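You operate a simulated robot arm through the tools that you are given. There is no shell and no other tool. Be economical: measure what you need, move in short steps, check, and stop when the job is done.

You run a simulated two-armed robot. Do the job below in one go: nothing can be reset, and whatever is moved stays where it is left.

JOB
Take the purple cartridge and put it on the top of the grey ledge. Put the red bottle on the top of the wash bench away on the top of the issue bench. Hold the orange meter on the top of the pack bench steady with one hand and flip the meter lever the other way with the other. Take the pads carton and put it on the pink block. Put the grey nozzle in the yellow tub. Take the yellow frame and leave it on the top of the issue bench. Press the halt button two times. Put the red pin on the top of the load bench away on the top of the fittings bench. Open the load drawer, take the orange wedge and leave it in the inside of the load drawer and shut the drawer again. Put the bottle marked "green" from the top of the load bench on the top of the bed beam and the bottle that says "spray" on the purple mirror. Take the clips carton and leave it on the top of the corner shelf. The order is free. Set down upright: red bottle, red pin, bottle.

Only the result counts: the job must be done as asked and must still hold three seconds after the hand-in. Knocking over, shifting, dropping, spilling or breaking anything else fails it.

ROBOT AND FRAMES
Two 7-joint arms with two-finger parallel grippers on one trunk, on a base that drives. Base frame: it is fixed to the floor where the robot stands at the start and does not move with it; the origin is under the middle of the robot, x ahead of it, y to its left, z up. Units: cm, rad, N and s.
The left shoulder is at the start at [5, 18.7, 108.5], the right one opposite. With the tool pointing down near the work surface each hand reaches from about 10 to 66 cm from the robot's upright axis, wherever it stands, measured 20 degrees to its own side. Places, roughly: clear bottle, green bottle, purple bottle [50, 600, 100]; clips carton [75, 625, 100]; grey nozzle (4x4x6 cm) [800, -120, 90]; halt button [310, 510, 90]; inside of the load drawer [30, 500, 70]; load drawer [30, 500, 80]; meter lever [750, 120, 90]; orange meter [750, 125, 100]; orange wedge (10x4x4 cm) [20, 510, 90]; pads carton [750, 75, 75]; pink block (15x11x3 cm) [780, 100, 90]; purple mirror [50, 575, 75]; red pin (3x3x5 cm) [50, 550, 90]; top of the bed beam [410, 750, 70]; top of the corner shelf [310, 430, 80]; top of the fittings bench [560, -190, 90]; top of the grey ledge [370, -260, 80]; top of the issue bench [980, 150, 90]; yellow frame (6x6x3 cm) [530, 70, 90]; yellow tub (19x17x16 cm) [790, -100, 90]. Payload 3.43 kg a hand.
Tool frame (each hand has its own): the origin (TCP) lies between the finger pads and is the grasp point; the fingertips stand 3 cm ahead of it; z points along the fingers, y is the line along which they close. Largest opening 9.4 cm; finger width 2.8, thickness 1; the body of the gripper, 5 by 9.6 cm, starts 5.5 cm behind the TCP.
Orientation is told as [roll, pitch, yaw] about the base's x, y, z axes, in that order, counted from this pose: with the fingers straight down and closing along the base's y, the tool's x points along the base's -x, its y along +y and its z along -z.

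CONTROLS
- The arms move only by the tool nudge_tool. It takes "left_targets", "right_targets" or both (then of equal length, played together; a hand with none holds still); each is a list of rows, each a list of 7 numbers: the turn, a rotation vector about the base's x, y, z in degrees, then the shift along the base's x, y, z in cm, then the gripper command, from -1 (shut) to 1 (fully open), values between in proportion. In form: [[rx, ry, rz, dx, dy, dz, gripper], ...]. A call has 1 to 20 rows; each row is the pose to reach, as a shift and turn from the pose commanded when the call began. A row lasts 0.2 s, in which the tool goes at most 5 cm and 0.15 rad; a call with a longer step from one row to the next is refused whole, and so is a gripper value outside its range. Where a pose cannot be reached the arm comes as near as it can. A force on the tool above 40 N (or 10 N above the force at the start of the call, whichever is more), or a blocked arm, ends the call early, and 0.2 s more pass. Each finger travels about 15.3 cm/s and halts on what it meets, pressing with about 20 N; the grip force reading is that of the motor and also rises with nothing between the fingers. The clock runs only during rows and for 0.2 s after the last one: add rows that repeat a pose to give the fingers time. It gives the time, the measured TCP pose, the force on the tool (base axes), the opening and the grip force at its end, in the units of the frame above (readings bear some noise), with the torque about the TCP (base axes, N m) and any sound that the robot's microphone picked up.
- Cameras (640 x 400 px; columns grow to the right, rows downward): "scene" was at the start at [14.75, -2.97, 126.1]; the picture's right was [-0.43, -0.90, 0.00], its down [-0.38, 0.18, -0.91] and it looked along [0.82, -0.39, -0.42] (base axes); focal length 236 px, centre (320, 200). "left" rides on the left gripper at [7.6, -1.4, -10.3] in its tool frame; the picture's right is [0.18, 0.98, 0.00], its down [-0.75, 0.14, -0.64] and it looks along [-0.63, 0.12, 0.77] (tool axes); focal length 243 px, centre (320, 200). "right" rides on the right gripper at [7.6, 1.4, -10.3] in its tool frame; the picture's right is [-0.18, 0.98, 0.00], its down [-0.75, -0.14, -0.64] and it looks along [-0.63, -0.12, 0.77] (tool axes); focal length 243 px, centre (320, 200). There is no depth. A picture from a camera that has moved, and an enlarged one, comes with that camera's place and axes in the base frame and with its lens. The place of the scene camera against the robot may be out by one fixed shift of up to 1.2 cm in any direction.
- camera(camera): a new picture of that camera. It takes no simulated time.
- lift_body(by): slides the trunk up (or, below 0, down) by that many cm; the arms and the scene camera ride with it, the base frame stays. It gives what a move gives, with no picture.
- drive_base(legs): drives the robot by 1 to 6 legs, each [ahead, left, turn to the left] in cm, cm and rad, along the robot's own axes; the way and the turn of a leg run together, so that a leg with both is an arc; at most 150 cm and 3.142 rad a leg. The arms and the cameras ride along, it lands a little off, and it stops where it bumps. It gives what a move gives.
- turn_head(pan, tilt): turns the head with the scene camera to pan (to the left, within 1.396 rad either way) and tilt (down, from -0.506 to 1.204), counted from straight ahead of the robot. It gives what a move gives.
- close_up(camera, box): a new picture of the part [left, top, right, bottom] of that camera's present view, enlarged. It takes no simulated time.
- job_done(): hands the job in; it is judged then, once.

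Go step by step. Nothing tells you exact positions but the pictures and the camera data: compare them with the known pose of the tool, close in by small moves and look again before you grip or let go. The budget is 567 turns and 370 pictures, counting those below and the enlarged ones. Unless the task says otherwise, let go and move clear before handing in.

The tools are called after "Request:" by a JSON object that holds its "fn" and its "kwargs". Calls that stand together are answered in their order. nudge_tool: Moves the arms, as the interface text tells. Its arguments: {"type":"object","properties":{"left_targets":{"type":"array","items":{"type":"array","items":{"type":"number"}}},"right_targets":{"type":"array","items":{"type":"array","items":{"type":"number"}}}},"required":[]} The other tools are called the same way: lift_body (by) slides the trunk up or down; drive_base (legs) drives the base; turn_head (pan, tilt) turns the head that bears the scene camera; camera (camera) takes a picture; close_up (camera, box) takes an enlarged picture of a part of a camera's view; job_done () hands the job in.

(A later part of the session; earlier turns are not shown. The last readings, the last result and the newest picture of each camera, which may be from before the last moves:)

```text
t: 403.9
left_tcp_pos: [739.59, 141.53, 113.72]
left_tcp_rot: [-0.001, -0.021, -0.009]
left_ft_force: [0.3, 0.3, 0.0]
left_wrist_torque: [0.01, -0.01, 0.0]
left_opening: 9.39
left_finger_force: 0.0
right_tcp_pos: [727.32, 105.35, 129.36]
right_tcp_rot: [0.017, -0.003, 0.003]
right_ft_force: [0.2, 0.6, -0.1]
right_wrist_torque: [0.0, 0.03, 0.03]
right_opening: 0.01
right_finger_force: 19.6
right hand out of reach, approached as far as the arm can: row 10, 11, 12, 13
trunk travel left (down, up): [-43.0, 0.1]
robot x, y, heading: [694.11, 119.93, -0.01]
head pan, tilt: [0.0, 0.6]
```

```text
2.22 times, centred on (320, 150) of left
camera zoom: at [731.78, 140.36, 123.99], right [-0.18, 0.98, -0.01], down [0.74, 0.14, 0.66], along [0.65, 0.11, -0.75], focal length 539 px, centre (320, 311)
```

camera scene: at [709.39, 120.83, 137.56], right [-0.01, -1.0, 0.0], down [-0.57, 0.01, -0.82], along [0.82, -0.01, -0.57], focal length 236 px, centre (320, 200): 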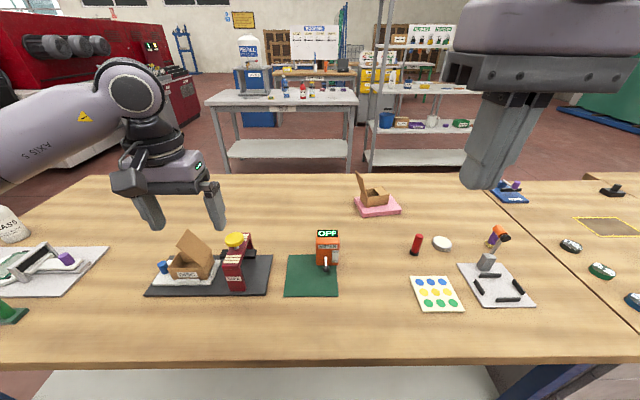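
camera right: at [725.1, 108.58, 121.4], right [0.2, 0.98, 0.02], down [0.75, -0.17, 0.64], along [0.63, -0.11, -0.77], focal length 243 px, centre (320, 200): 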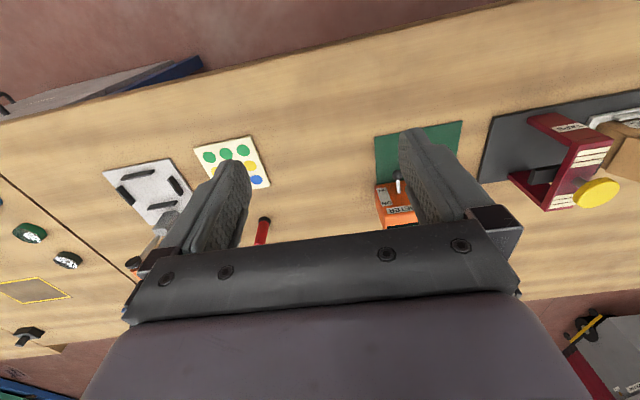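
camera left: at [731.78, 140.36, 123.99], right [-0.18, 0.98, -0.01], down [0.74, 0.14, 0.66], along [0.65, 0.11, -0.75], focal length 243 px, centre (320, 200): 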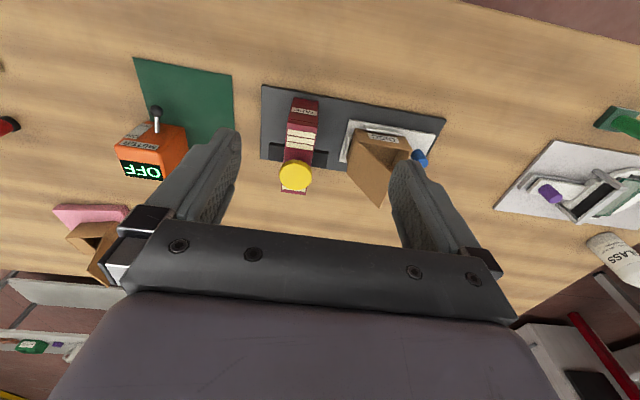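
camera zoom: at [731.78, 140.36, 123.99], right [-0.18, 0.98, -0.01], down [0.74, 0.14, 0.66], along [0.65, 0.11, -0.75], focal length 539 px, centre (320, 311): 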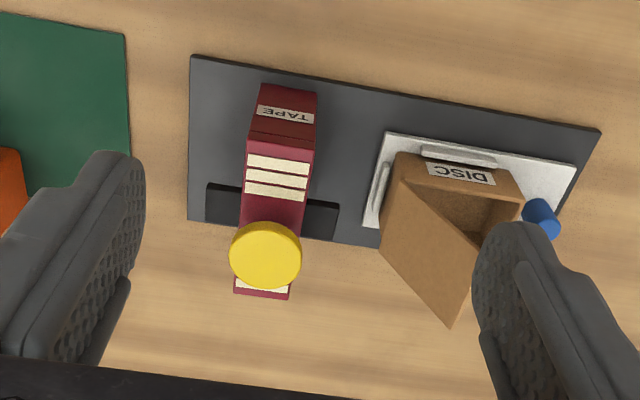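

Request:
{"fn": "nudge_tool", "kwargs": {"left_targets": [[0, 0, 0, -3, -2, -1, 1], [0, 0, 0, -6, -5, -2, 1], [0, 0, 0, -8, -9, -3, 1], [0, 0, 0, -10, -12, -5, 1], [0, 0, 0, -10, -16, -7, 1], [0, 0, 0, -10, -20, -9, 1], [0, 0, 0, -10, -24, -11, 1]], "right_targets": [[0, 0, 0, 0, -4, -2, 1], [0, 0, 0, 0, -8, -4, 1], [0, 0, 0, 0, -11, -7, 1], [0, 0, 0, 0, -14, -10, 1], [0, 0, 0, 0, -15, -13, 1], [0, 0, 0, 0, -15, -16, 1], [0, 0, 0, 0, -15, -18, 1]]}}

Request:
{"fn": "camera", "kwargs": {"camera": "left"}}

Request:
{"fn": "close_up", "kwargs": {"camera": "left", "box": [220, 80, 400, 230]}}

```text
t: 405.5
left_tcp_pos: [729.66, 117.76, 102.8]
left_tcp_rot: [0.001, -0.022, -0.009]
left_ft_force: [0.0, -0.5, 0.2]
left_wrist_torque: [0.0, 0.01, -0.01]
left_opening: 9.4
left_finger_force: 0.0
right_tcp_pos: [727.37, 90.11, 111.38]
right_tcp_rot: [0.02, -0.005, 0.002]
right_ft_force: [0.9, 0.1, 0.2]
right_wrist_torque: [0.01, 0.02, 0.01]
right_opening: 9.42
right_finger_force: 0.1
trunk travel left (down, up): [-43.0, 0.1]
robot x, y, heading: [694.05, 119.75, -0.006]
head pan, tilt: [0.0, 0.6]
```

```text
226 pictures are left
camera left: at [721.72, 116.46, 112.93], right [-0.18, 0.98, 0.0], down [0.74, 0.14, 0.66], along [0.65, 0.11, -0.75], focal length 243 px, centre (320, 200)
```

left: 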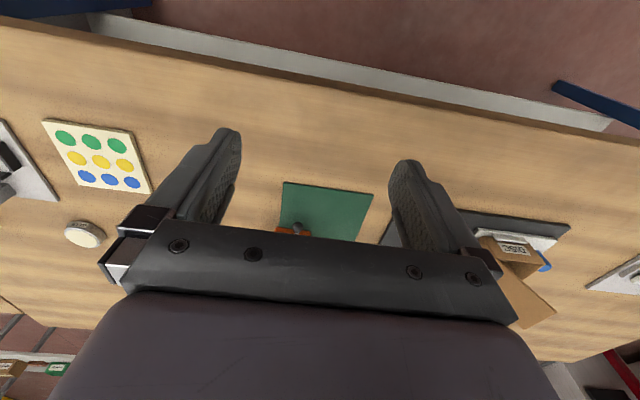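

```text
2.67 times, centred on (310, 155) of left
camera zoom: at [721.72, 116.46, 112.93], right [-0.18, 0.98, 0.0], down [0.74, 0.14, 0.66], along [0.65, 0.11, -0.75], focal length 647 px, centre (347, 320)
```

zoom: 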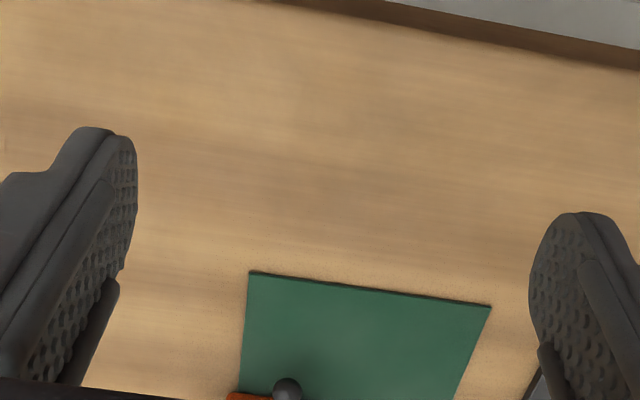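

Request:
{"fn": "nudge_tool", "kwargs": {"left_targets": [[0, 0, 0, 2, 1, 4, 1], [0, 0, 0, 6, 1, 6, 1], [0, 0, 0, 10, 1.5, 7, 1], [0, 0, 0, 14, 2, 8, 1], [0, 0, 0, 18, 2, 8, 1], [0, 0, 0, 21, 2, 8, 1]]}}

Request:
{"fn": "camera", "kwargs": {"camera": "left"}}

Request:
{"fn": "close_up", "kwargs": {"camera": "left", "box": [230, 60, 410, 220]}}

```text
t: 406.9
left_tcp_pos: [750.65, 119.58, 110.76]
left_tcp_rot: [-0.002, -0.022, -0.009]
left_ft_force: [0.1, 0.3, 0.5]
left_wrist_torque: [-0.02, 0.01, -0.01]
left_opening: 9.41
left_finger_force: 0.0
right_tcp_pos: [727.38, 90.24, 111.35]
right_tcp_rot: [0.019, -0.004, 0.001]
right_ft_force: [0.5, -0.3, -0.6]
right_wrist_torque: [0.05, 0.03, -0.02]
right_opening: 9.39
right_finger_force: 0.1
trunk travel left (down, up): [-43.0, 0.1]
robot x, y, heading: [694.25, 119.79, -0.007]
head pan, tilt: [0.0, 0.6]
```

```text
224 pictures are left
camera left: at [742.72, 118.36, 120.88], right [-0.17, 0.98, -0.01], down [0.74, 0.13, 0.66], along [0.65, 0.11, -0.75], focal length 243 px, centre (320, 200)
```

left: 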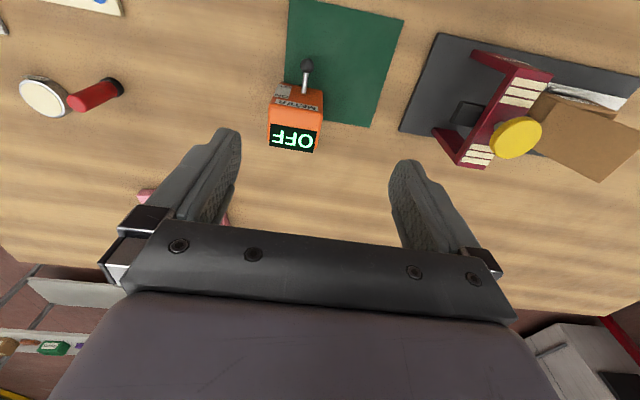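

```text
2.50 times, centred on (320, 140) of left
camera zoom: at [742.72, 118.36, 120.88], right [-0.17, 0.98, -0.01], down [0.74, 0.13, 0.66], along [0.65, 0.11, -0.75], focal length 606 px, centre (320, 350)
```

zoom: 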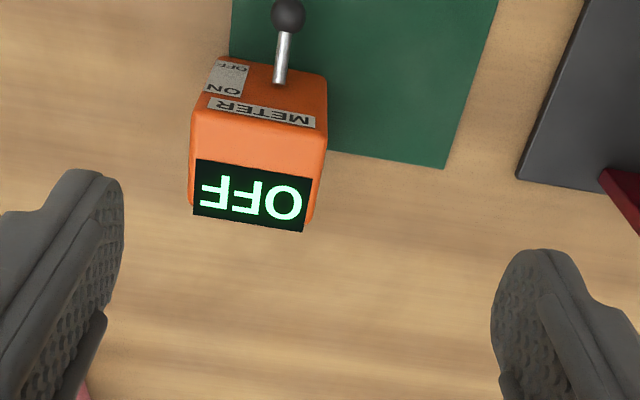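

The lever ball is at about [750.4,117.9,86.7], pivoting at about [753.2,118,88]. I want to see why the right arm is restricted, so I'll look at both arms.

Request:
{"fn": "turn_head", "kwargs": {"pan": -1.0, "tilt": 0.5}}

Request:
{"fn": "camera", "kwargs": {"camera": "scene"}}

Request:
{"fn": "turn_head", "kwargs": {"pan": 1.0, "tilt": 0.5}}

Request:
{"fn": "camera", "kwargs": {"camera": "scene"}}

```text
t: 408.2
left_tcp_pos: [750.77, 119.71, 110.68]
left_tcp_rot: [-0.002, -0.021, -0.01]
left_ft_force: [0.2, -0.2, -0.7]
left_wrist_torque: [0.01, -0.03, 0.02]
left_opening: 9.4
left_finger_force: 0.0
right_tcp_pos: [727.28, 90.23, 111.41]
right_tcp_rot: [0.016, -0.002, 0.001]
right_ft_force: [0.0, 0.1, 0.2]
right_wrist_torque: [0.03, 0.03, 0.0]
right_opening: 9.4
right_finger_force: 0.0
trunk travel left (down, up): [-43.0, 0.1]
robot x, y, heading: [693.93, 120.0, -0.009]
head pan, tilt: [-1.0, 0.499]
```

```text
222 pictures are left
camera scene: at [705.36, 113.23, 138.47], right [-0.85, -0.53, 0.0], down [-0.25, 0.41, -0.88], along [0.47, -0.74, -0.48], focal length 236 px, centre (320, 200)
```

scene: 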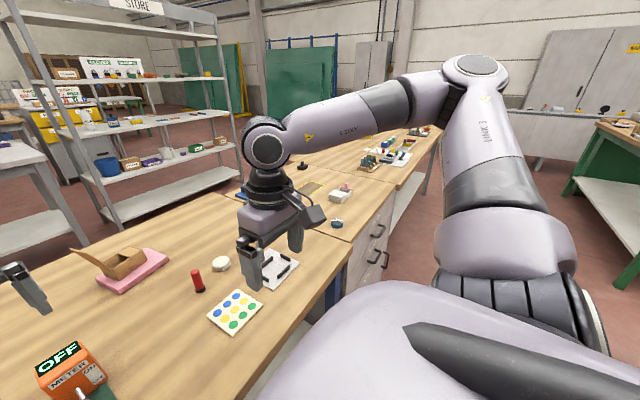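

```text
t: 410.1
left_tcp_pos: [750.53, 119.84, 110.7]
left_tcp_rot: [-0.003, -0.021, -0.01]
left_ft_force: [-0.1, -1.1, 0.2]
left_wrist_torque: [0.02, 0.04, 0.01]
left_opening: 9.42
left_finger_force: 0.1
right_tcp_pos: [727.33, 90.29, 111.44]
right_tcp_rot: [0.017, -0.003, 0.002]
right_ft_force: [0.1, 0.2, -0.2]
right_wrist_torque: [0.02, -0.04, 0.02]
right_opening: 9.41
right_finger_force: 0.1
trunk travel left (down, up): [-43.0, 0.1]
robot x, y, heading: [694.14, 120.28, -0.013]
head pan, tilt: [1.0, 0.499]
```

```text
221 pictures are left
camera scene: at [705.52, 128.53, 138.47], right [0.84, -0.55, 0.0], down [-0.26, -0.4, -0.88], along [0.48, 0.73, -0.48], focal length 236 px, centre (320, 200)
```

scene: 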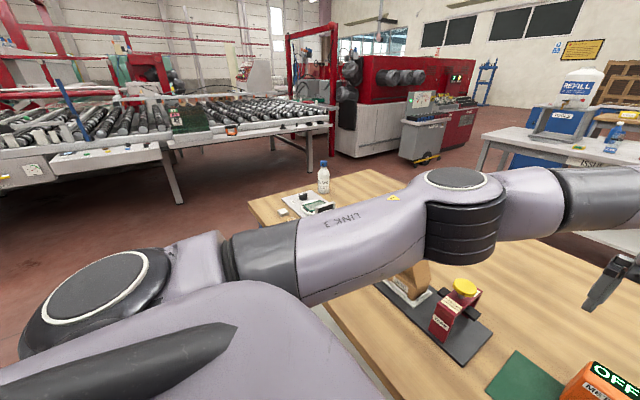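

I'll test the right arm's plain forward reach at its own side.

Request:
{"fn": "nudge_tool", "kwargs": {"right_targets": [[0, 0, 0, 4, 0, -2, 1], [0, 0, 0, 8, 0, -4, 1], [0, 0, 0, 12, 0, -7, 1], [0, 0, 0, 16, 0, -10, 1], [0, 0, 0, 20, 0, -13, 1], [0, 0, 0, 24, 0, -14, 1], [0, 0, 0, 28, 0, -14, 1]]}}

Request:
{"fn": "turn_head", "kwargs": {"pan": -1.0, "tilt": 0.5}}

Request:
{"fn": "camera", "kwargs": {"camera": "scene"}}

```text
t: 411.7
left_tcp_pos: [750.66, 119.68, 110.71]
left_tcp_rot: [-0.002, -0.021, -0.009]
left_ft_force: [-1.1, 0.3, -1.1]
left_wrist_torque: [0.01, 0.06, -0.03]
left_opening: 9.4
left_finger_force: 0.1
right_tcp_pos: [748.26, 88.08, 100.21]
right_tcp_rot: [0.019, -0.004, 0.002]
right_ft_force: [-0.7, -0.3, -0.1]
right_wrist_torque: [0.02, -0.01, 0.03]
right_opening: 9.42
right_finger_force: 0.2
right hand out of reach, approached as far as the arm can: row 5, 6, 7
trunk travel left (down, up): [-43.0, 0.1]
robot x, y, heading: [694.06, 119.9, -0.014]
head pan, tilt: [1.0, 0.499]
```

```text
t: 413.7
left_tcp_pos: [750.71, 119.77, 110.68]
left_tcp_rot: [-0.001, -0.019, -0.01]
left_ft_force: [0.4, -0.4, -0.2]
left_wrist_torque: [0.0, -0.01, 0.02]
left_opening: 9.4
left_finger_force: 0.0
right_tcp_pos: [748.14, 88.14, 100.19]
right_tcp_rot: [0.017, -0.005, 0.001]
right_ft_force: [0.0, -0.9, 0.1]
right_wrist_torque: [-0.02, -0.01, -0.02]
right_opening: 9.4
right_finger_force: 0.2
trunk travel left (down, up): [-43.0, 0.1]
robot x, y, heading: [694.13, 119.64, -0.013]
head pan, tilt: [-1.0, 0.499]
```

```text
220 pictures are left
camera scene: at [705.36, 113.23, 138.47], right [-0.85, -0.53, 0.0], down [-0.25, 0.41, -0.88], along [0.47, -0.74, -0.48], focal length 236 px, centre (320, 200)
```

scene: 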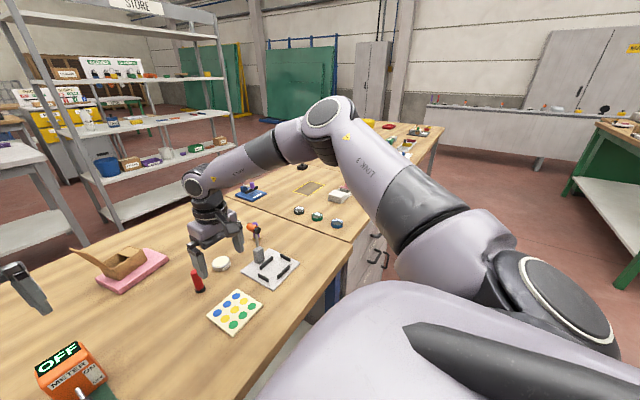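

The elbow is still bent, so a wrist or shoulder joint limit is what stops it. I'll test with the right hand rolled so the fingers point inward to the left.

Request:
{"fn": "nudge_tool", "kwargs": {"right_targets": [[8, 0, 0, -2, 0, 0, 1], [16, 0, 0, -4, 0, 0, 1], [24, 0, 0, -4, 2, 0, 1], [32, 0, 0, -4, 5, 0, 1], [40, 0, 0, -4, 9, 0, 1], [48, 0, 0, -4, 13, 0, 1], [52, 0, 0, -3, 17, 0, 1], [52, 0, 0, -1, 20, 0, 1], [52, 0, 0, 1, 23, 0, 1]]}}

Request:
{"fn": "camera", "kwargs": {"camera": "scene"}}

```text
t: 415.7
left_tcp_pos: [750.49, 119.81, 110.77]
left_tcp_rot: [-0.001, -0.023, -0.009]
left_ft_force: [0.1, 0.9, 0.1]
left_wrist_torque: [0.02, 0.0, 0.01]
left_opening: 9.4
left_finger_force: 0.0
right_tcp_pos: [742.67, 110.05, 108.33]
right_tcp_rot: [0.918, -0.002, -0.009]
right_ft_force: [0.2, -0.3, 0.2]
right_wrist_torque: [0.01, 0.0, 0.0]
right_opening: 9.41
right_finger_force: 0.1
right hand out of reach, approached as far as the arm can: row 4, 5, 6, 7, 8, 9
trunk travel left (down, up): [-43.0, 0.1]
robot x, y, heading: [694.06, 120.18, -0.01]
head pan, tilt: [-1.0, 0.499]
```

```text
219 pictures are left
camera scene: at [705.34, 113.19, 138.47], right [-0.85, -0.53, 0.0], down [-0.25, 0.41, -0.88], along [0.47, -0.74, -0.48], focal length 236 px, centre (320, 200)
```

scene: 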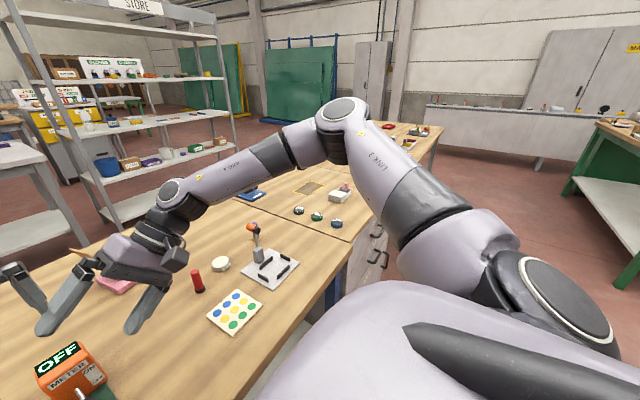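

Rolling helps the right hand come inward. I'll move the base forward to contact with the bench to gain a few cm.

Request:
{"fn": "drive_base", "kwargs": {"legs": [[6, 0, 0.01]]}}

Request:
{"fn": "camera", "kwargs": {"camera": "left"}}

```text
t: 416.6
left_tcp_pos: [756.8, 120.34, 110.61]
left_tcp_rot: [-0.001, -0.021, 0.002]
left_ft_force: [0.0, -0.7, 0.0]
left_wrist_torque: [-0.01, 0.05, 0.06]
left_opening: 9.38
left_finger_force: 0.0
right_tcp_pos: [748.91, 110.48, 108.19]
right_tcp_rot: [0.916, 0.0, 0.002]
right_ft_force: [0.4, 0.3, -0.8]
right_wrist_torque: [0.02, -0.02, 0.04]
right_opening: 9.4
right_finger_force: 0.2
trunk travel left (down, up): [-43.0, 0.1]
robot x, y, heading: [700.08, 120.24, -0.003]
head pan, tilt: [-1.0, 0.499]
```

```text
218 pictures are left
camera left: at [748.94, 118.89, 120.82], right [-0.18, 0.98, -0.01], down [0.74, 0.14, 0.66], along [0.65, 0.12, -0.75], focal length 243 px, centre (320, 200)
```

left: 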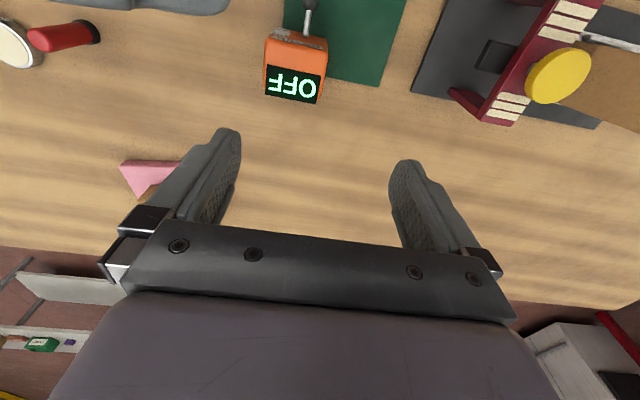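

Request:
{"fn": "drive_base", "kwargs": {"legs": [[6, 0, 0]]}}

```text
t: 417.8
left_tcp_pos: [761.99, 120.35, 110.67]
left_tcp_rot: [-0.003, -0.025, 0.001]
left_ft_force: [-0.2, 0.3, 0.4]
left_wrist_torque: [0.02, 0.01, 0.01]
left_opening: 9.41
left_finger_force: 0.1
right_tcp_pos: [754.11, 110.46, 108.37]
right_tcp_rot: [0.915, -0.004, 0.001]
right_ft_force: [-0.1, 0.7, 0.5]
right_wrist_torque: [-0.03, -0.01, -0.07]
right_opening: 9.4
right_finger_force: 0.2
trunk travel left (down, up): [-43.0, 0.1]
robot x, y, heading: [705.43, 120.08, 0.004]
head pan, tilt: [-1.0, 0.499]
stopped in leg 1: the robot was blocked; the commanded pose is now the measured one
```

The base is now much closer (x 705). New plan: the right hand holds the meter from above at its own side, and the left, tilted forward, flips the lever. I'll unroll the right hand, retract the left, and shift the base left.

Request:
{"fn": "nudge_tool", "kwargs": {"right_targets": [[-8, 0, 0, -1, -3, 1, 1], [-16, 0, 0, -2, -6, 2, 1], [-24, 0, 0, -3, -9, 2, 1], [-32, 0, 0, -4, -11, 2, 1], [-40, 0, 0, -5, -12, 2, 1], [-48, 0, 0, -5, -12, 2, 1], [-53, 0, 0, -5, -12, 2, 1]], "left_targets": [[0, 0, 0, -4, 1, 1, 1], [0, 0, 0, -8, 2, 2, 1], [0, 0, 0, -12, 4, 2, 1], [0, 0, 0, -16, 6, 2, 1], [0, 0, 0, -20, 8, 2, 1], [0, 0, 0, -22, 10, 2, 1], [0, 0, 0, -24, 12, 2, 1]]}}

Request:
{"fn": "drive_base", "kwargs": {"legs": [[0, 18.3, 0]]}}

Request:
{"fn": "camera", "kwargs": {"camera": "right"}}

```text
t: 419.4
left_tcp_pos: [738.16, 132.27, 112.68]
left_tcp_rot: [-0.002, -0.023, 0.004]
left_ft_force: [0.0, 0.6, 0.1]
left_wrist_torque: [-0.02, 0.0, 0.03]
left_opening: 9.39
left_finger_force: 0.0
right_tcp_pos: [749.33, 98.32, 110.26]
right_tcp_rot: [-0.013, -0.001, 0.001]
right_ft_force: [-0.3, 0.5, 0.3]
right_wrist_torque: [0.0, 0.02, 0.03]
right_opening: 9.43
right_finger_force: 0.0
trunk travel left (down, up): [-43.0, 0.1]
robot x, y, heading: [705.8, 119.99, 0.004]
head pan, tilt: [-1.0, 0.499]
```

```text
t: 420.9
left_tcp_pos: [738.13, 150.37, 112.75]
left_tcp_rot: [-0.001, -0.02, 0.004]
left_ft_force: [-1.3, 0.1, 0.6]
left_wrist_torque: [-0.02, 0.0, -0.01]
left_opening: 9.4
left_finger_force: 0.1
right_tcp_pos: [749.36, 116.57, 110.19]
right_tcp_rot: [-0.008, 0.0, 0.004]
right_ft_force: [1.1, -0.5, 0.0]
right_wrist_torque: [-0.04, 0.01, -0.05]
right_opening: 9.41
right_finger_force: 0.2
trunk travel left (down, up): [-43.0, 0.1]
robot x, y, heading: [705.81, 138.27, -0.0]
head pan, tilt: [-1.0, 0.499]
```

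```text
217 pictures are left
camera right: at [741.76, 118.0, 120.59], right [0.18, 0.98, -0.01], down [0.75, -0.13, 0.64], along [0.63, -0.12, -0.77], focal length 243 px, centre (320, 200)
```

right: 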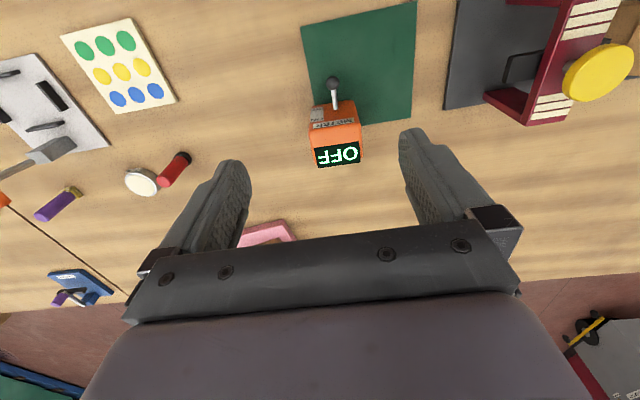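

The meter top centre is at about [755.5,117.3]. I'll move the right hand over it and lower.

Request:
{"fn": "nudge_tool", "kwargs": {"right_targets": [[0, 0, 0, 3, 0.4, -3, 1], [0, 0, 0, 6, 0.7, -6, 1], [0, 0, 0, 6, 0.7, -9, 1]]}}

Request:
{"fn": "camera", "kwargs": {"camera": "right"}}

Request:
{"fn": "turn_head", "kwargs": {"pan": -0.4, "tilt": 0.65}}

Request:
{"fn": "camera", "kwargs": {"camera": "scene"}}

```text
t: 421.7
left_tcp_pos: [738.13, 150.35, 112.7]
left_tcp_rot: [-0.003, -0.021, 0.003]
left_ft_force: [0.6, -0.1, 0.2]
left_wrist_torque: [-0.01, -0.01, -0.01]
left_opening: 9.4
left_finger_force: 0.1
right_tcp_pos: [754.35, 116.47, 101.6]
right_tcp_rot: [-0.006, -0.002, 0.003]
right_ft_force: [-0.1, 0.2, 0.6]
right_wrist_torque: [-0.01, 0.0, 0.04]
right_opening: 9.4
right_finger_force: 0.1
right hand out of reach, approached as far as the arm can: row 2, 3
trunk travel left (down, up): [-43.0, 0.1]
robot x, y, heading: [705.56, 138.15, 0.0]
head pan, tilt: [-1.0, 0.499]
```

```text
216 pictures are left
camera right: at [746.82, 117.81, 111.88], right [0.18, 0.98, -0.01], down [0.75, -0.13, 0.64], along [0.63, -0.12, -0.76], focal length 243 px, centre (320, 200)
```

right: 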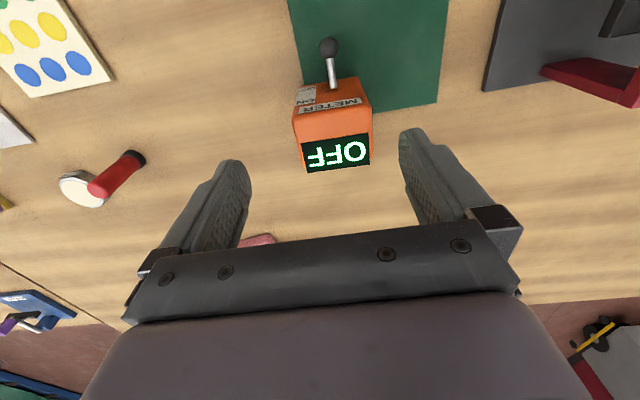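

```text
t: 422.7
left_tcp_pos: [738.14, 150.34, 112.76]
left_tcp_rot: [-0.002, -0.02, 0.003]
left_ft_force: [0.2, -0.1, -0.5]
left_wrist_torque: [0.01, -0.01, -0.01]
left_opening: 9.41
left_finger_force: 0.1
right_tcp_pos: [754.51, 116.5, 101.64]
right_tcp_rot: [-0.006, -0.001, 0.005]
right_ft_force: [0.1, 0.6, -0.1]
right_wrist_torque: [0.02, -0.03, -0.02]
right_opening: 9.39
right_finger_force: 0.0
trunk travel left (down, up): [-43.0, 0.1]
robot x, y, heading: [705.82, 137.63, 0.005]
head pan, tilt: [-0.4, 0.649]
```

```text
215 pictures are left
camera scene: at [719.98, 135.65, 137.14], right [-0.39, -0.92, 0.0], down [-0.56, 0.23, -0.8], along [0.73, -0.31, -0.6], focal length 236 px, centre (320, 200)
```

scene: 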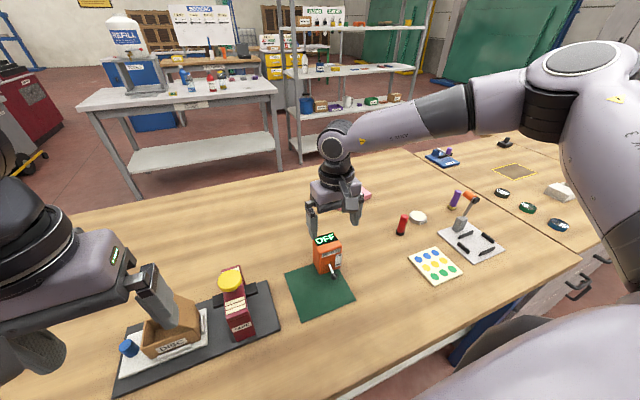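

The hand is well enough over the meter. I'll lower with the trunk so the fingers straddle it.

Request:
{"fn": "lift_body", "kwargs": {"by": -5.5}}

Request:
{"fn": "camera", "kwargs": {"camera": "right"}}

Request:
{"fn": "close_up", "kwargs": {"camera": "scene", "box": [260, 170, 400, 300]}}

```text
t: 423.6
left_tcp_pos: [738.1, 150.35, 107.18]
left_tcp_rot: [-0.002, -0.021, 0.006]
left_ft_force: [0.0, 0.0, -1.2]
left_wrist_torque: [0.03, 0.01, 0.01]
left_opening: 9.41
left_finger_force: 0.1
right_tcp_pos: [754.41, 116.38, 96.14]
right_tcp_rot: [-0.007, -0.002, 0.004]
right_ft_force: [-0.4, -0.3, 0.3]
right_wrist_torque: [0.03, 0.0, -0.01]
right_opening: 9.39
right_finger_force: 0.1
trunk travel left (down, up): [-37.5, 5.6]
robot x, y, heading: [705.46, 137.77, 0.001]
head pan, tilt: [-0.4, 0.649]
```

```text
214 pictures are left
camera right: at [746.79, 117.82, 106.42], right [0.18, 0.98, -0.01], down [0.75, -0.13, 0.64], along [0.63, -0.12, -0.76], focal length 243 px, centre (320, 200)
```

right: 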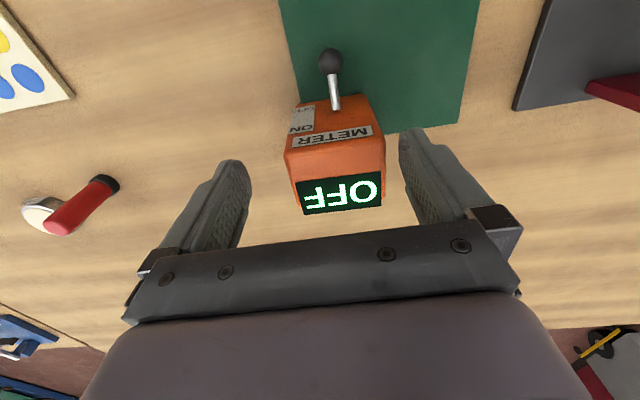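

```text
3.08 times, centred on (330, 235) of scene
camera zoom: at [719.96, 135.66, 131.64], right [-0.39, -0.92, 0.0], down [-0.56, 0.23, -0.8], along [0.73, -0.31, -0.6], focal length 725 px, centre (289, 92)
```

zoom: 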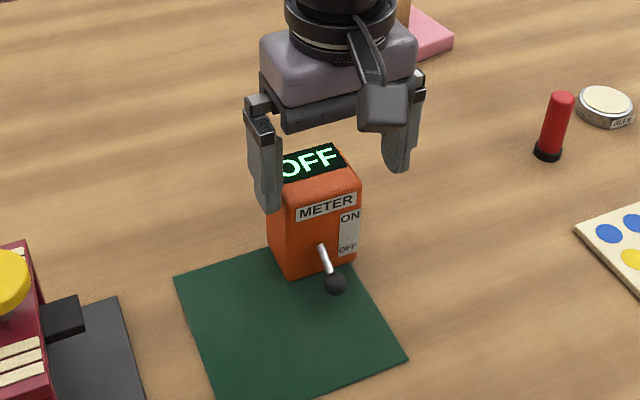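

I'll adjust y by about +0.8 to centre and lower 2 cm more.

Request:
{"fn": "nudge_tool", "kwargs": {"right_targets": [[0, 0, 0, -0.3, 0.8, 0, 1]]}}

Request:
{"fn": "lift_body", "kwargs": {"by": -2}}

Request:
{"fn": "camera", "kwargs": {"camera": "right"}}

```text
t: 424.0
left_tcp_pos: [738.07, 150.28, 107.25]
left_tcp_rot: [-0.001, -0.021, 0.004]
left_ft_force: [-0.3, -0.4, 0.4]
left_wrist_torque: [-0.01, -0.01, 0.0]
left_opening: 9.41
left_finger_force: 0.0
right_tcp_pos: [753.94, 116.99, 96.2]
right_tcp_rot: [-0.007, -0.002, 0.004]
right_ft_force: [0.5, -0.4, 0.6]
right_wrist_torque: [0.0, -0.01, 0.0]
right_opening: 9.4
right_finger_force: 0.0
right hand out of reach, approached as far as the arm can: row 1
trunk travel left (down, up): [-37.5, 5.6]
robot x, y, heading: [705.59, 137.8, 0.002]
head pan, tilt: [-0.4, 0.649]
```

```text
t: 424.7
left_tcp_pos: [738.08, 150.21, 105.22]
left_tcp_rot: [0.0, -0.019, 0.003]
left_ft_force: [-0.5, 0.0, 0.6]
left_wrist_torque: [0.01, 0.02, 0.0]
left_opening: 9.41
left_finger_force: 0.0
right_tcp_pos: [753.88, 117.03, 94.29]
right_tcp_rot: [-0.005, -0.001, 0.004]
right_ft_force: [-0.3, 0.4, -0.9]
right_wrist_torque: [0.0, -0.02, 0.0]
right_opening: 9.4
right_finger_force: 0.0
trunk travel left (down, up): [-35.5, 7.6]
robot x, y, heading: [705.29, 137.94, 0.006]
head pan, tilt: [-0.4, 0.649]
```

```text
212 pictures are left
camera right: at [746.32, 118.4, 104.56], right [0.18, 0.98, -0.01], down [0.75, -0.13, 0.64], along [0.63, -0.12, -0.76], focal length 243 px, centre (320, 200)
```

right: 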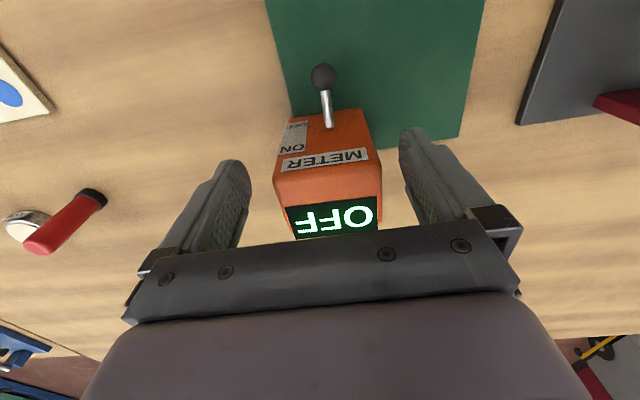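

The meter is centred between the fingers. I'll close gently.

Request:
{"fn": "nudge_tool", "kwargs": {"right_targets": [[0, 0, 0, 0, 0, 0, 0.5], [0, 0, 0, 0, 0, 0, 0.2], [0, 0, 0, 0, 0, 0, -0.2], [0, 0, 0, 0, 0, 0, -1], [0, 0, 0, 0, 0, 0, -1]]}}

Request:
{"fn": "camera", "kwargs": {"camera": "right"}}

Request:
{"fn": "close_up", "kwargs": {"camera": "scene", "box": [240, 150, 400, 300]}}

```text
t: 425.9
left_tcp_pos: [738.23, 150.4, 105.26]
left_tcp_rot: [-0.003, -0.021, 0.006]
left_ft_force: [0.0, -0.2, 0.4]
left_wrist_torque: [0.01, -0.03, 0.01]
left_opening: 9.4
left_finger_force: 0.1
right_tcp_pos: [753.81, 117.02, 94.31]
right_tcp_rot: [-0.007, -0.002, 0.002]
right_ft_force: [0.0, -0.7, -0.6]
right_wrist_torque: [-0.1, 0.0, 0.02]
right_opening: 6.35
right_finger_force: 20.1
trunk travel left (down, up): [-35.5, 7.6]
robot x, y, heading: [705.59, 138.06, 0.005]
head pan, tilt: [-0.4, 0.649]
```

```text
211 pictures are left
camera right: at [746.34, 118.4, 104.56], right [0.18, 0.98, -0.01], down [0.75, -0.13, 0.64], along [0.63, -0.12, -0.76], focal length 243 px, centre (320, 200)
```

right: 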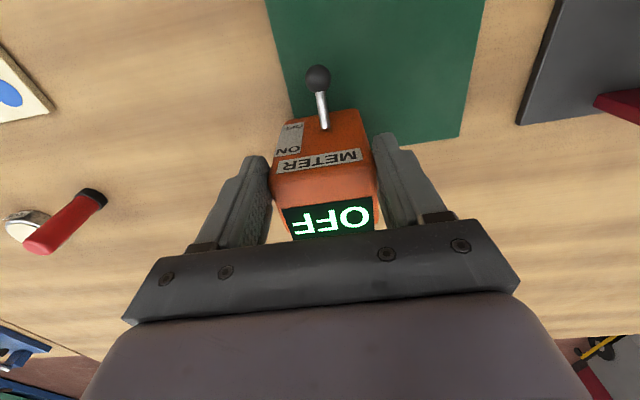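

```text
2.67 times, centred on (320, 225) of scene
camera zoom: at [719.98, 135.66, 129.64], right [-0.39, -0.92, 0.0], down [-0.56, 0.23, -0.8], along [0.73, -0.31, -0.6], focal length 628 px, centre (320, 133)
```

zoom: 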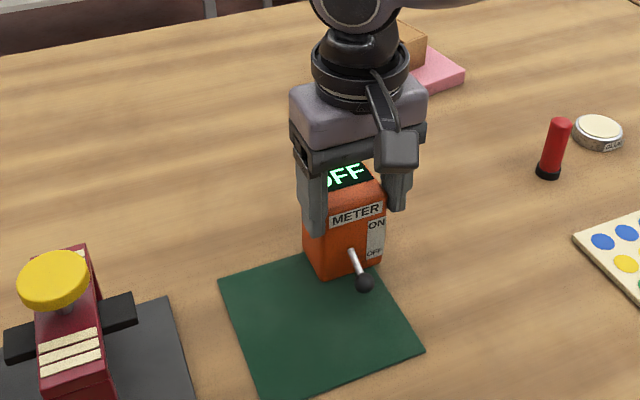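

The right hand holds the meter at 6.35 cm. Next I'll tilt the left hand forward 50° and bring it down in front of the lever.

Request:
{"fn": "nudge_tool", "kwargs": {"left_targets": [[0, -8, 0, 0, -2, 0, 0.2], [0, -16, 0, 0, -5, 0, 0.2], [0, -24, 0, 0, -8, 0, 0.2], [0, -32, 0, 0, -11, 0, 0.2], [0, -40, 0, 0, -14, -1, 0.2], [0, -48, 0, 0, -17, -3, 0.2], [0, -50, 0, 0, -20, -6, 0.2]]}}

Request:
{"fn": "camera", "kwargs": {"camera": "left"}}

Request:
{"fn": "camera", "kwargs": {"camera": "scene"}}

```text
t: 427.5
left_tcp_pos: [738.06, 130.27, 99.39]
left_tcp_rot: [-0.012, -0.896, 0.014]
left_ft_force: [-0.8, -0.5, 1.2]
left_wrist_torque: [-0.02, -0.02, 0.02]
left_opening: 5.65
left_finger_force: 0.0
right_tcp_pos: [753.82, 117.04, 94.34]
right_tcp_rot: [-0.008, -0.004, 0.004]
right_ft_force: [-1.1, -0.7, 1.6]
right_wrist_torque: [0.05, -0.02, 0.02]
right_opening: 6.36
right_finger_force: 19.9
trunk travel left (down, up): [-35.5, 7.6]
robot x, y, heading: [705.68, 138.02, -0.0]
head pan, tilt: [-0.4, 0.649]
```

```text
209 pictures are left
camera left: at [725.33, 128.75, 99.92], right [-0.12, 0.98, -0.15], down [-0.03, 0.15, 0.99], along [0.99, 0.12, 0.01], focal length 243 px, centre (320, 200)
```

left: 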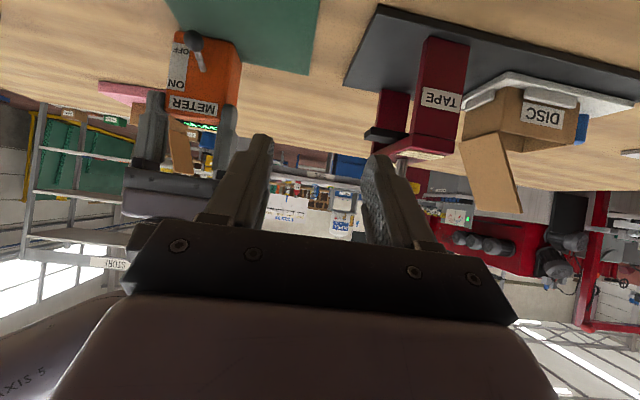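

```text
208 pictures are left
camera scene: at [719.98, 135.65, 129.64], right [-0.39, -0.92, 0.0], down [-0.56, 0.23, -0.8], along [0.73, -0.31, -0.6], focal length 236 px, centre (320, 200)
```

scene: 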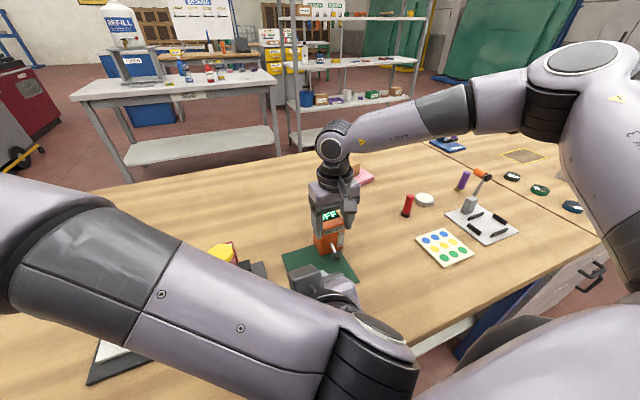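

The lever is clearly visible. I'll move the left hand in front of it at z about 88.7.

Request:
{"fn": "nudge_tool", "kwargs": {"left_targets": [[0, 0, 0, 0, -4, -1, 0.2], [0, 0, 0, 0, -8, -3, 0.2], [0, 0, 0, 0, -12, -5, 0.2], [0, 0, 0, 2, -13, -8, 0.2], [0, 0, 0, 4, -13, -10.5, 0.2]]}}

Request:
{"fn": "camera", "kwargs": {"camera": "left"}}

Request:
{"fn": "camera", "kwargs": {"camera": "right"}}

```text
t: 428.9
left_tcp_pos: [742.74, 125.64, 94.14]
left_tcp_rot: [0.043, -0.912, 0.046]
left_ft_force: [0.7, -1.2, 0.2]
left_wrist_torque: [0.0, 0.01, 0.0]
left_opening: 5.62
left_finger_force: 0.0
left hand out of reach, approached as far as the arm can: row 2, 3, 4, 5
right_tcp_pos: [753.95, 116.95, 94.26]
right_tcp_rot: [-0.008, -0.001, 0.004]
right_ft_force: [-0.6, -0.1, 0.4]
right_wrist_torque: [0.09, 0.09, 0.03]
right_opening: 6.37
right_finger_force: 20.3
trunk travel left (down, up): [-35.5, 7.6]
robot x, y, heading: [705.79, 137.99, 0.0]
head pan, tilt: [-0.4, 0.649]
stopped in row 5 (left hand): the arm was blocked; the commanded pose is now the measured one
```

```text
207 pictures are left
camera left: at [730.15, 123.31, 94.52], right [-0.19, 0.97, -0.12], down [-0.06, 0.11, 0.99], along [0.98, 0.2, 0.03], focal length 243 px, centre (320, 200)
```

left: 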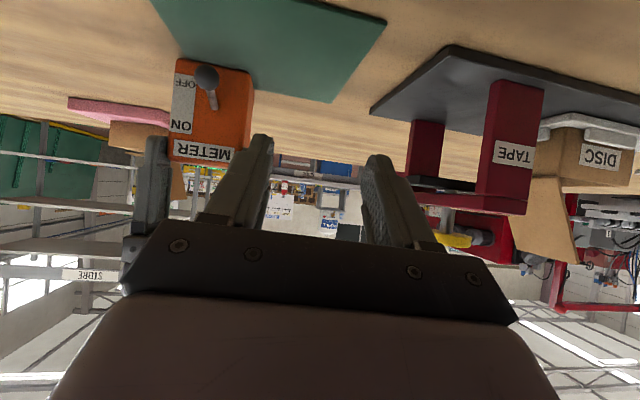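

```text
206 pictures are left
camera right: at [746.34, 118.42, 104.56], right [0.18, 0.98, -0.01], down [0.75, -0.13, 0.64], along [0.63, -0.12, -0.76], focal length 243 px, centre (320, 200)
```

right: 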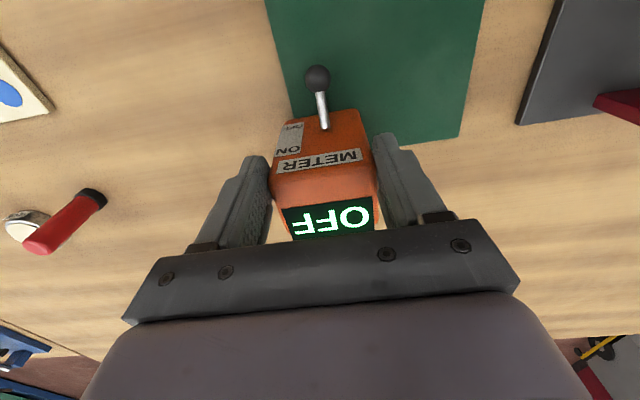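

The left arm is blocked going straight in, so I'll turn it about 40° so that it comes at the lever from the left, with a narrower opening.

Request:
{"fn": "nudge_tool", "kwargs": {"left_targets": [[0, 0, 0, -3, 2, 2, -0.28], [0, 0, -8, -4, 3, 3, -0.28], [0, 0, -16, -4, 3, 3, -0.28], [0, 0, -24, -3, 2, 2, -0.28], [0, 0, -32, -2, 0, 1, -0.28], [0, 0, -38, 0, -2, 0, -0.28], [0, 0, -38, 1.5, -3, -1, -0.28]]}}

Request:
{"fn": "camera", "kwargs": {"camera": "left"}}

Request:
{"fn": "camera", "kwargs": {"camera": "right"}}

```text
t: 430.5
left_tcp_pos: [744.19, 122.43, 93.45]
left_tcp_rot: [0.042, -0.913, -0.621]
left_ft_force: [0.7, 0.5, 0.2]
left_wrist_torque: [-0.01, -0.03, 0.01]
left_opening: 3.39
left_finger_force: 0.1
right_tcp_pos: [753.9, 117.06, 94.25]
right_tcp_rot: [-0.007, -0.005, 0.003]
right_ft_force: [-0.5, -1.3, 0.4]
right_wrist_torque: [-0.02, 0.04, 0.02]
right_opening: 6.36
right_finger_force: 20.3
trunk travel left (down, up): [-35.5, 7.6]
robot x, y, heading: [705.59, 137.59, 0.003]
head pan, tilt: [-0.4, 0.649]
```

```text
205 pictures are left
camera left: at [732.69, 128.46, 93.67], right [0.46, 0.88, -0.12], down [0.03, 0.12, 0.99], along [0.89, -0.46, 0.03], focal length 243 px, centre (320, 200)
```

left: 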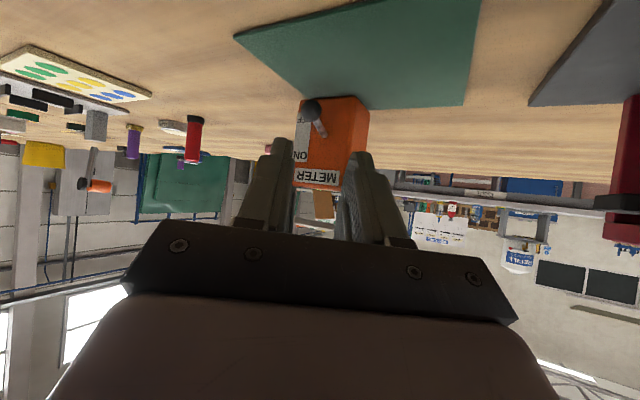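

```text
204 pictures are left
camera right: at [746.34, 118.4, 104.56], right [0.18, 0.98, -0.01], down [0.75, -0.13, 0.64], along [0.63, -0.12, -0.76], focal length 243 px, centre (320, 200)
```

right: 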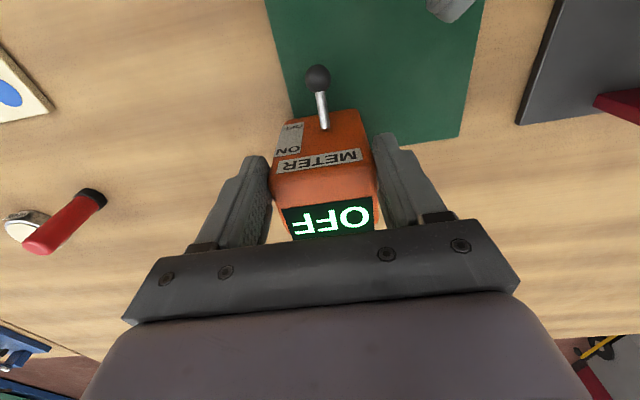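

Ball at [750.6,117.2,86.7] confirmed. I'll advance along the finger direction.

Request:
{"fn": "nudge_tool", "kwargs": {"left_targets": [[0, 0, 0, 1.6, -1.3, -1.8, -0.28], [0, 0, 0, 3.2, -2.6, -3.6, -0.28]]}}

Request:
{"fn": "camera", "kwargs": {"camera": "left"}}

Request:
{"fn": "camera", "kwargs": {"camera": "right"}}

```text
t: 431.1
left_tcp_pos: [747.53, 119.88, 89.72]
left_tcp_rot: [0.04, -0.912, -0.621]
left_ft_force: [-0.1, 0.1, 0.2]
left_wrist_torque: [-0.01, 0.0, -0.02]
left_opening: 3.41
left_finger_force: 0.1
right_tcp_pos: [753.9, 116.89, 94.31]
right_tcp_rot: [-0.006, -0.002, 0.003]
right_ft_force: [-0.7, -0.4, 0.3]
right_wrist_torque: [0.08, 0.04, 0.03]
right_opening: 6.35
right_finger_force: 20.2
trunk travel left (down, up): [-35.5, 7.6]
robot x, y, heading: [705.65, 138.02, 0.003]
head pan, tilt: [-0.4, 0.649]
```

```text
203 pictures are left
camera left: at [736.03, 125.83, 90.01], right [0.45, 0.88, -0.12], down [0.03, 0.12, 0.99], along [0.89, -0.45, 0.03], focal length 243 px, centre (320, 200)
```

left: 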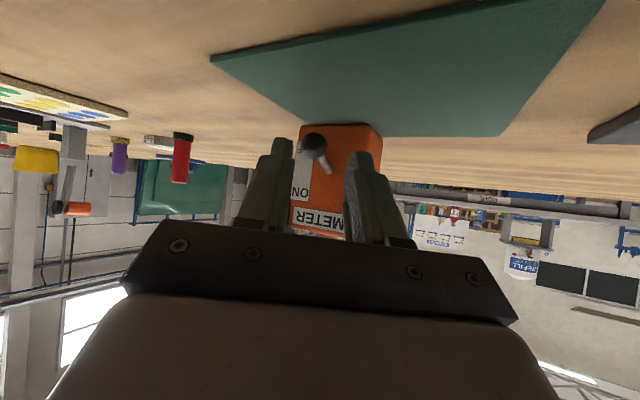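

```text
202 pictures are left
camera right: at [746.33, 118.42, 104.56], right [0.18, 0.98, -0.01], down [0.75, -0.13, 0.64], along [0.63, -0.12, -0.76], focal length 243 px, centre (320, 200)
```

right: 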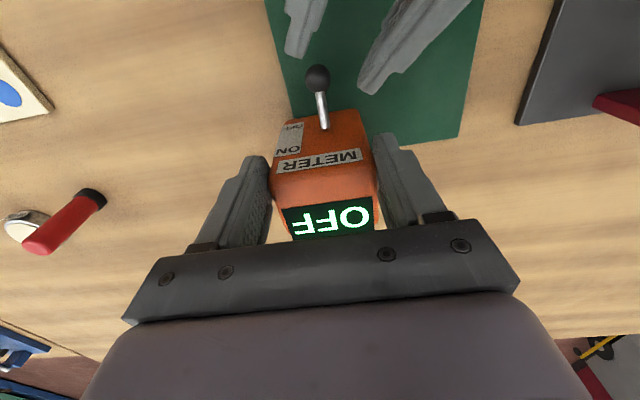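

Request:
{"fn": "nudge_tool", "kwargs": {"left_targets": [[0, 0, 0, 0.8, -0.7, -0.8, -0.28], [0, 0, 0, 1.5, -1.4, -1.5, -0.28]]}}

Request:
{"fn": "camera", "kwargs": {"camera": "right"}}

Request:
{"fn": "camera", "kwargs": {"camera": "left"}}

```text
t: 431.7
left_tcp_pos: [748.9, 118.51, 88.2]
left_tcp_rot: [0.04, -0.914, -0.619]
left_ft_force: [-0.3, -0.3, -0.5]
left_wrist_torque: [-0.03, 0.0, 0.0]
left_opening: 3.38
left_finger_force: 0.1
right_tcp_pos: [753.88, 117.0, 94.28]
right_tcp_rot: [-0.004, -0.003, 0.004]
right_ft_force: [-0.3, 0.5, 0.4]
right_wrist_torque: [0.13, 0.09, 0.05]
right_opening: 6.35
right_finger_force: 20.2
trunk travel left (down, up): [-35.5, 7.6]
robot x, y, heading: [705.99, 138.32, 0.001]
head pan, tilt: [-0.4, 0.649]
```

```text
201 pictures are left
camera right: at [746.33, 118.42, 104.56], right [0.18, 0.98, -0.01], down [0.75, -0.13, 0.64], along [0.63, -0.12, -0.76], focal length 243 px, centre (320, 200)
```

right: 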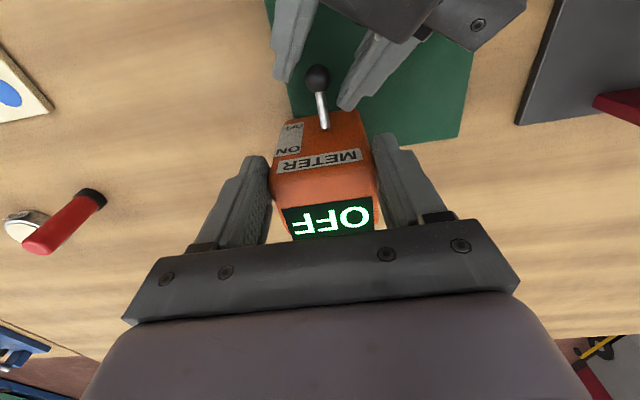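

```text
200 pictures are left
camera left: at [737.41, 124.46, 88.5], right [0.45, 0.88, -0.12], down [0.03, 0.12, 0.99], along [0.89, -0.45, 0.03], focal length 243 px, centre (320, 200)
```

left: 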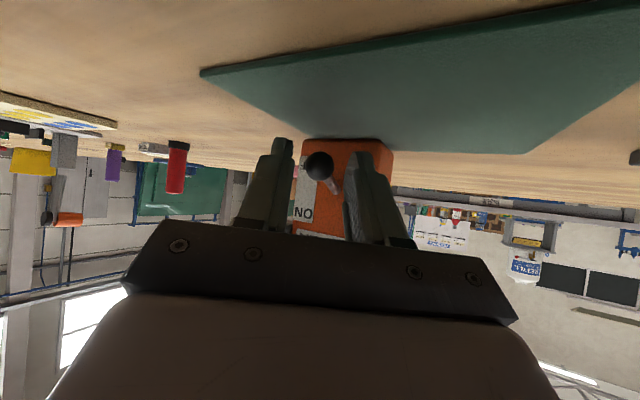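

The ball is between the fingers. I'll close on it and swing it up along its arc.

Request:
{"fn": "nudge_tool", "kwargs": {"left_targets": [[0, 0, 0, 0, 0, 0, -0.6], [0, 0, 0, 0, 0, 0, -1], [0, 0, 0, 0, 0, 0, -1]]}}

Request:
{"fn": "nudge_tool", "kwargs": {"left_targets": [[0, 0, 0, -0.2, 0, 0.6, -1], [0, 0, 0, -0.3, 0, 1.3, -1], [0, 0, 0, -0.2, 0, 2.0, -1], [0, 0, 0, 0, 0, 2.7, -1], [0, 0, 0, 0.3, 0, 3.3, -1]]}}

Request:
{"fn": "camera", "kwargs": {"camera": "right"}}

Request:
{"fn": "camera", "kwargs": {"camera": "left"}}

```text
t: 432.5
left_tcp_pos: [748.92, 118.63, 88.32]
left_tcp_rot: [0.04, -0.912, -0.616]
left_ft_force: [4.1, 3.7, -0.3]
left_wrist_torque: [-0.1, 0.19, 0.47]
left_opening: 2.05
left_finger_force: 19.7
right_tcp_pos: [753.95, 116.97, 94.25]
right_tcp_rot: [-0.007, -0.002, 0.003]
right_ft_force: [-3.1, -4.4, 3.9]
right_wrist_torque: [0.0, 0.11, -0.26]
right_opening: 6.36
right_finger_force: 19.5
trunk travel left (down, up): [-35.5, 7.6]
robot x, y, heading: [705.75, 138.08, -0.002]
head pan, tilt: [-0.4, 0.649]
```

```text
t: 433.7
left_tcp_pos: [748.75, 118.28, 91.5]
left_tcp_rot: [0.031, -0.91, -0.621]
left_ft_force: [-11.8, 0.7, -8.5]
left_wrist_torque: [0.26, 0.77, -0.1]
left_opening: 1.67
left_finger_force: 20.5
right_tcp_pos: [753.94, 117.09, 94.35]
right_tcp_rot: [-0.004, -0.007, 0.003]
right_ft_force: [11.9, 0.3, 6.6]
right_wrist_torque: [-0.2, -0.58, -0.04]
right_opening: 6.37
right_finger_force: 19.8
trunk travel left (down, up): [-35.5, 7.6]
robot x, y, heading: [705.66, 138.19, 0.003]
head pan, tilt: [-0.4, 0.649]
```

```text
199 pictures are left
camera right: at [746.42, 118.47, 104.6], right [0.18, 0.98, 0.0], down [0.75, -0.14, 0.65], along [0.64, -0.12, -0.76], focal length 243 px, centre (320, 200)
```

right: 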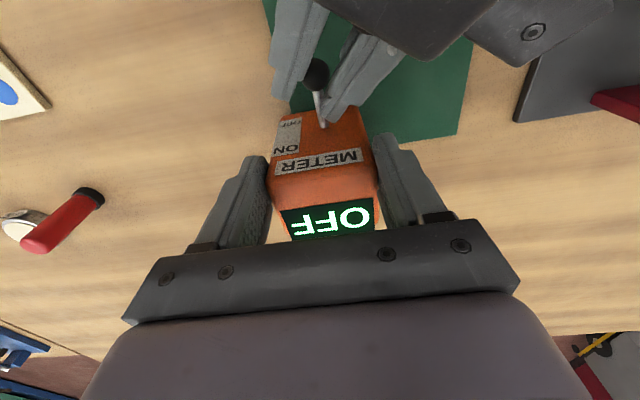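

```text
198 pictures are left
camera left: at [737.36, 124.32, 91.83], right [0.46, 0.88, -0.13], down [0.03, 0.13, 0.99], along [0.89, -0.46, 0.03], focal length 243 px, centre (320, 200)
```

left: 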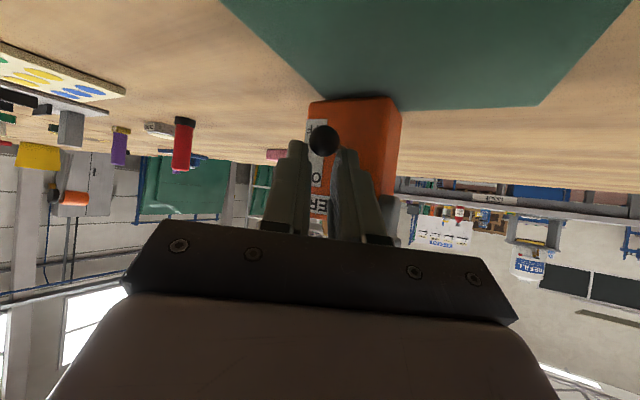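

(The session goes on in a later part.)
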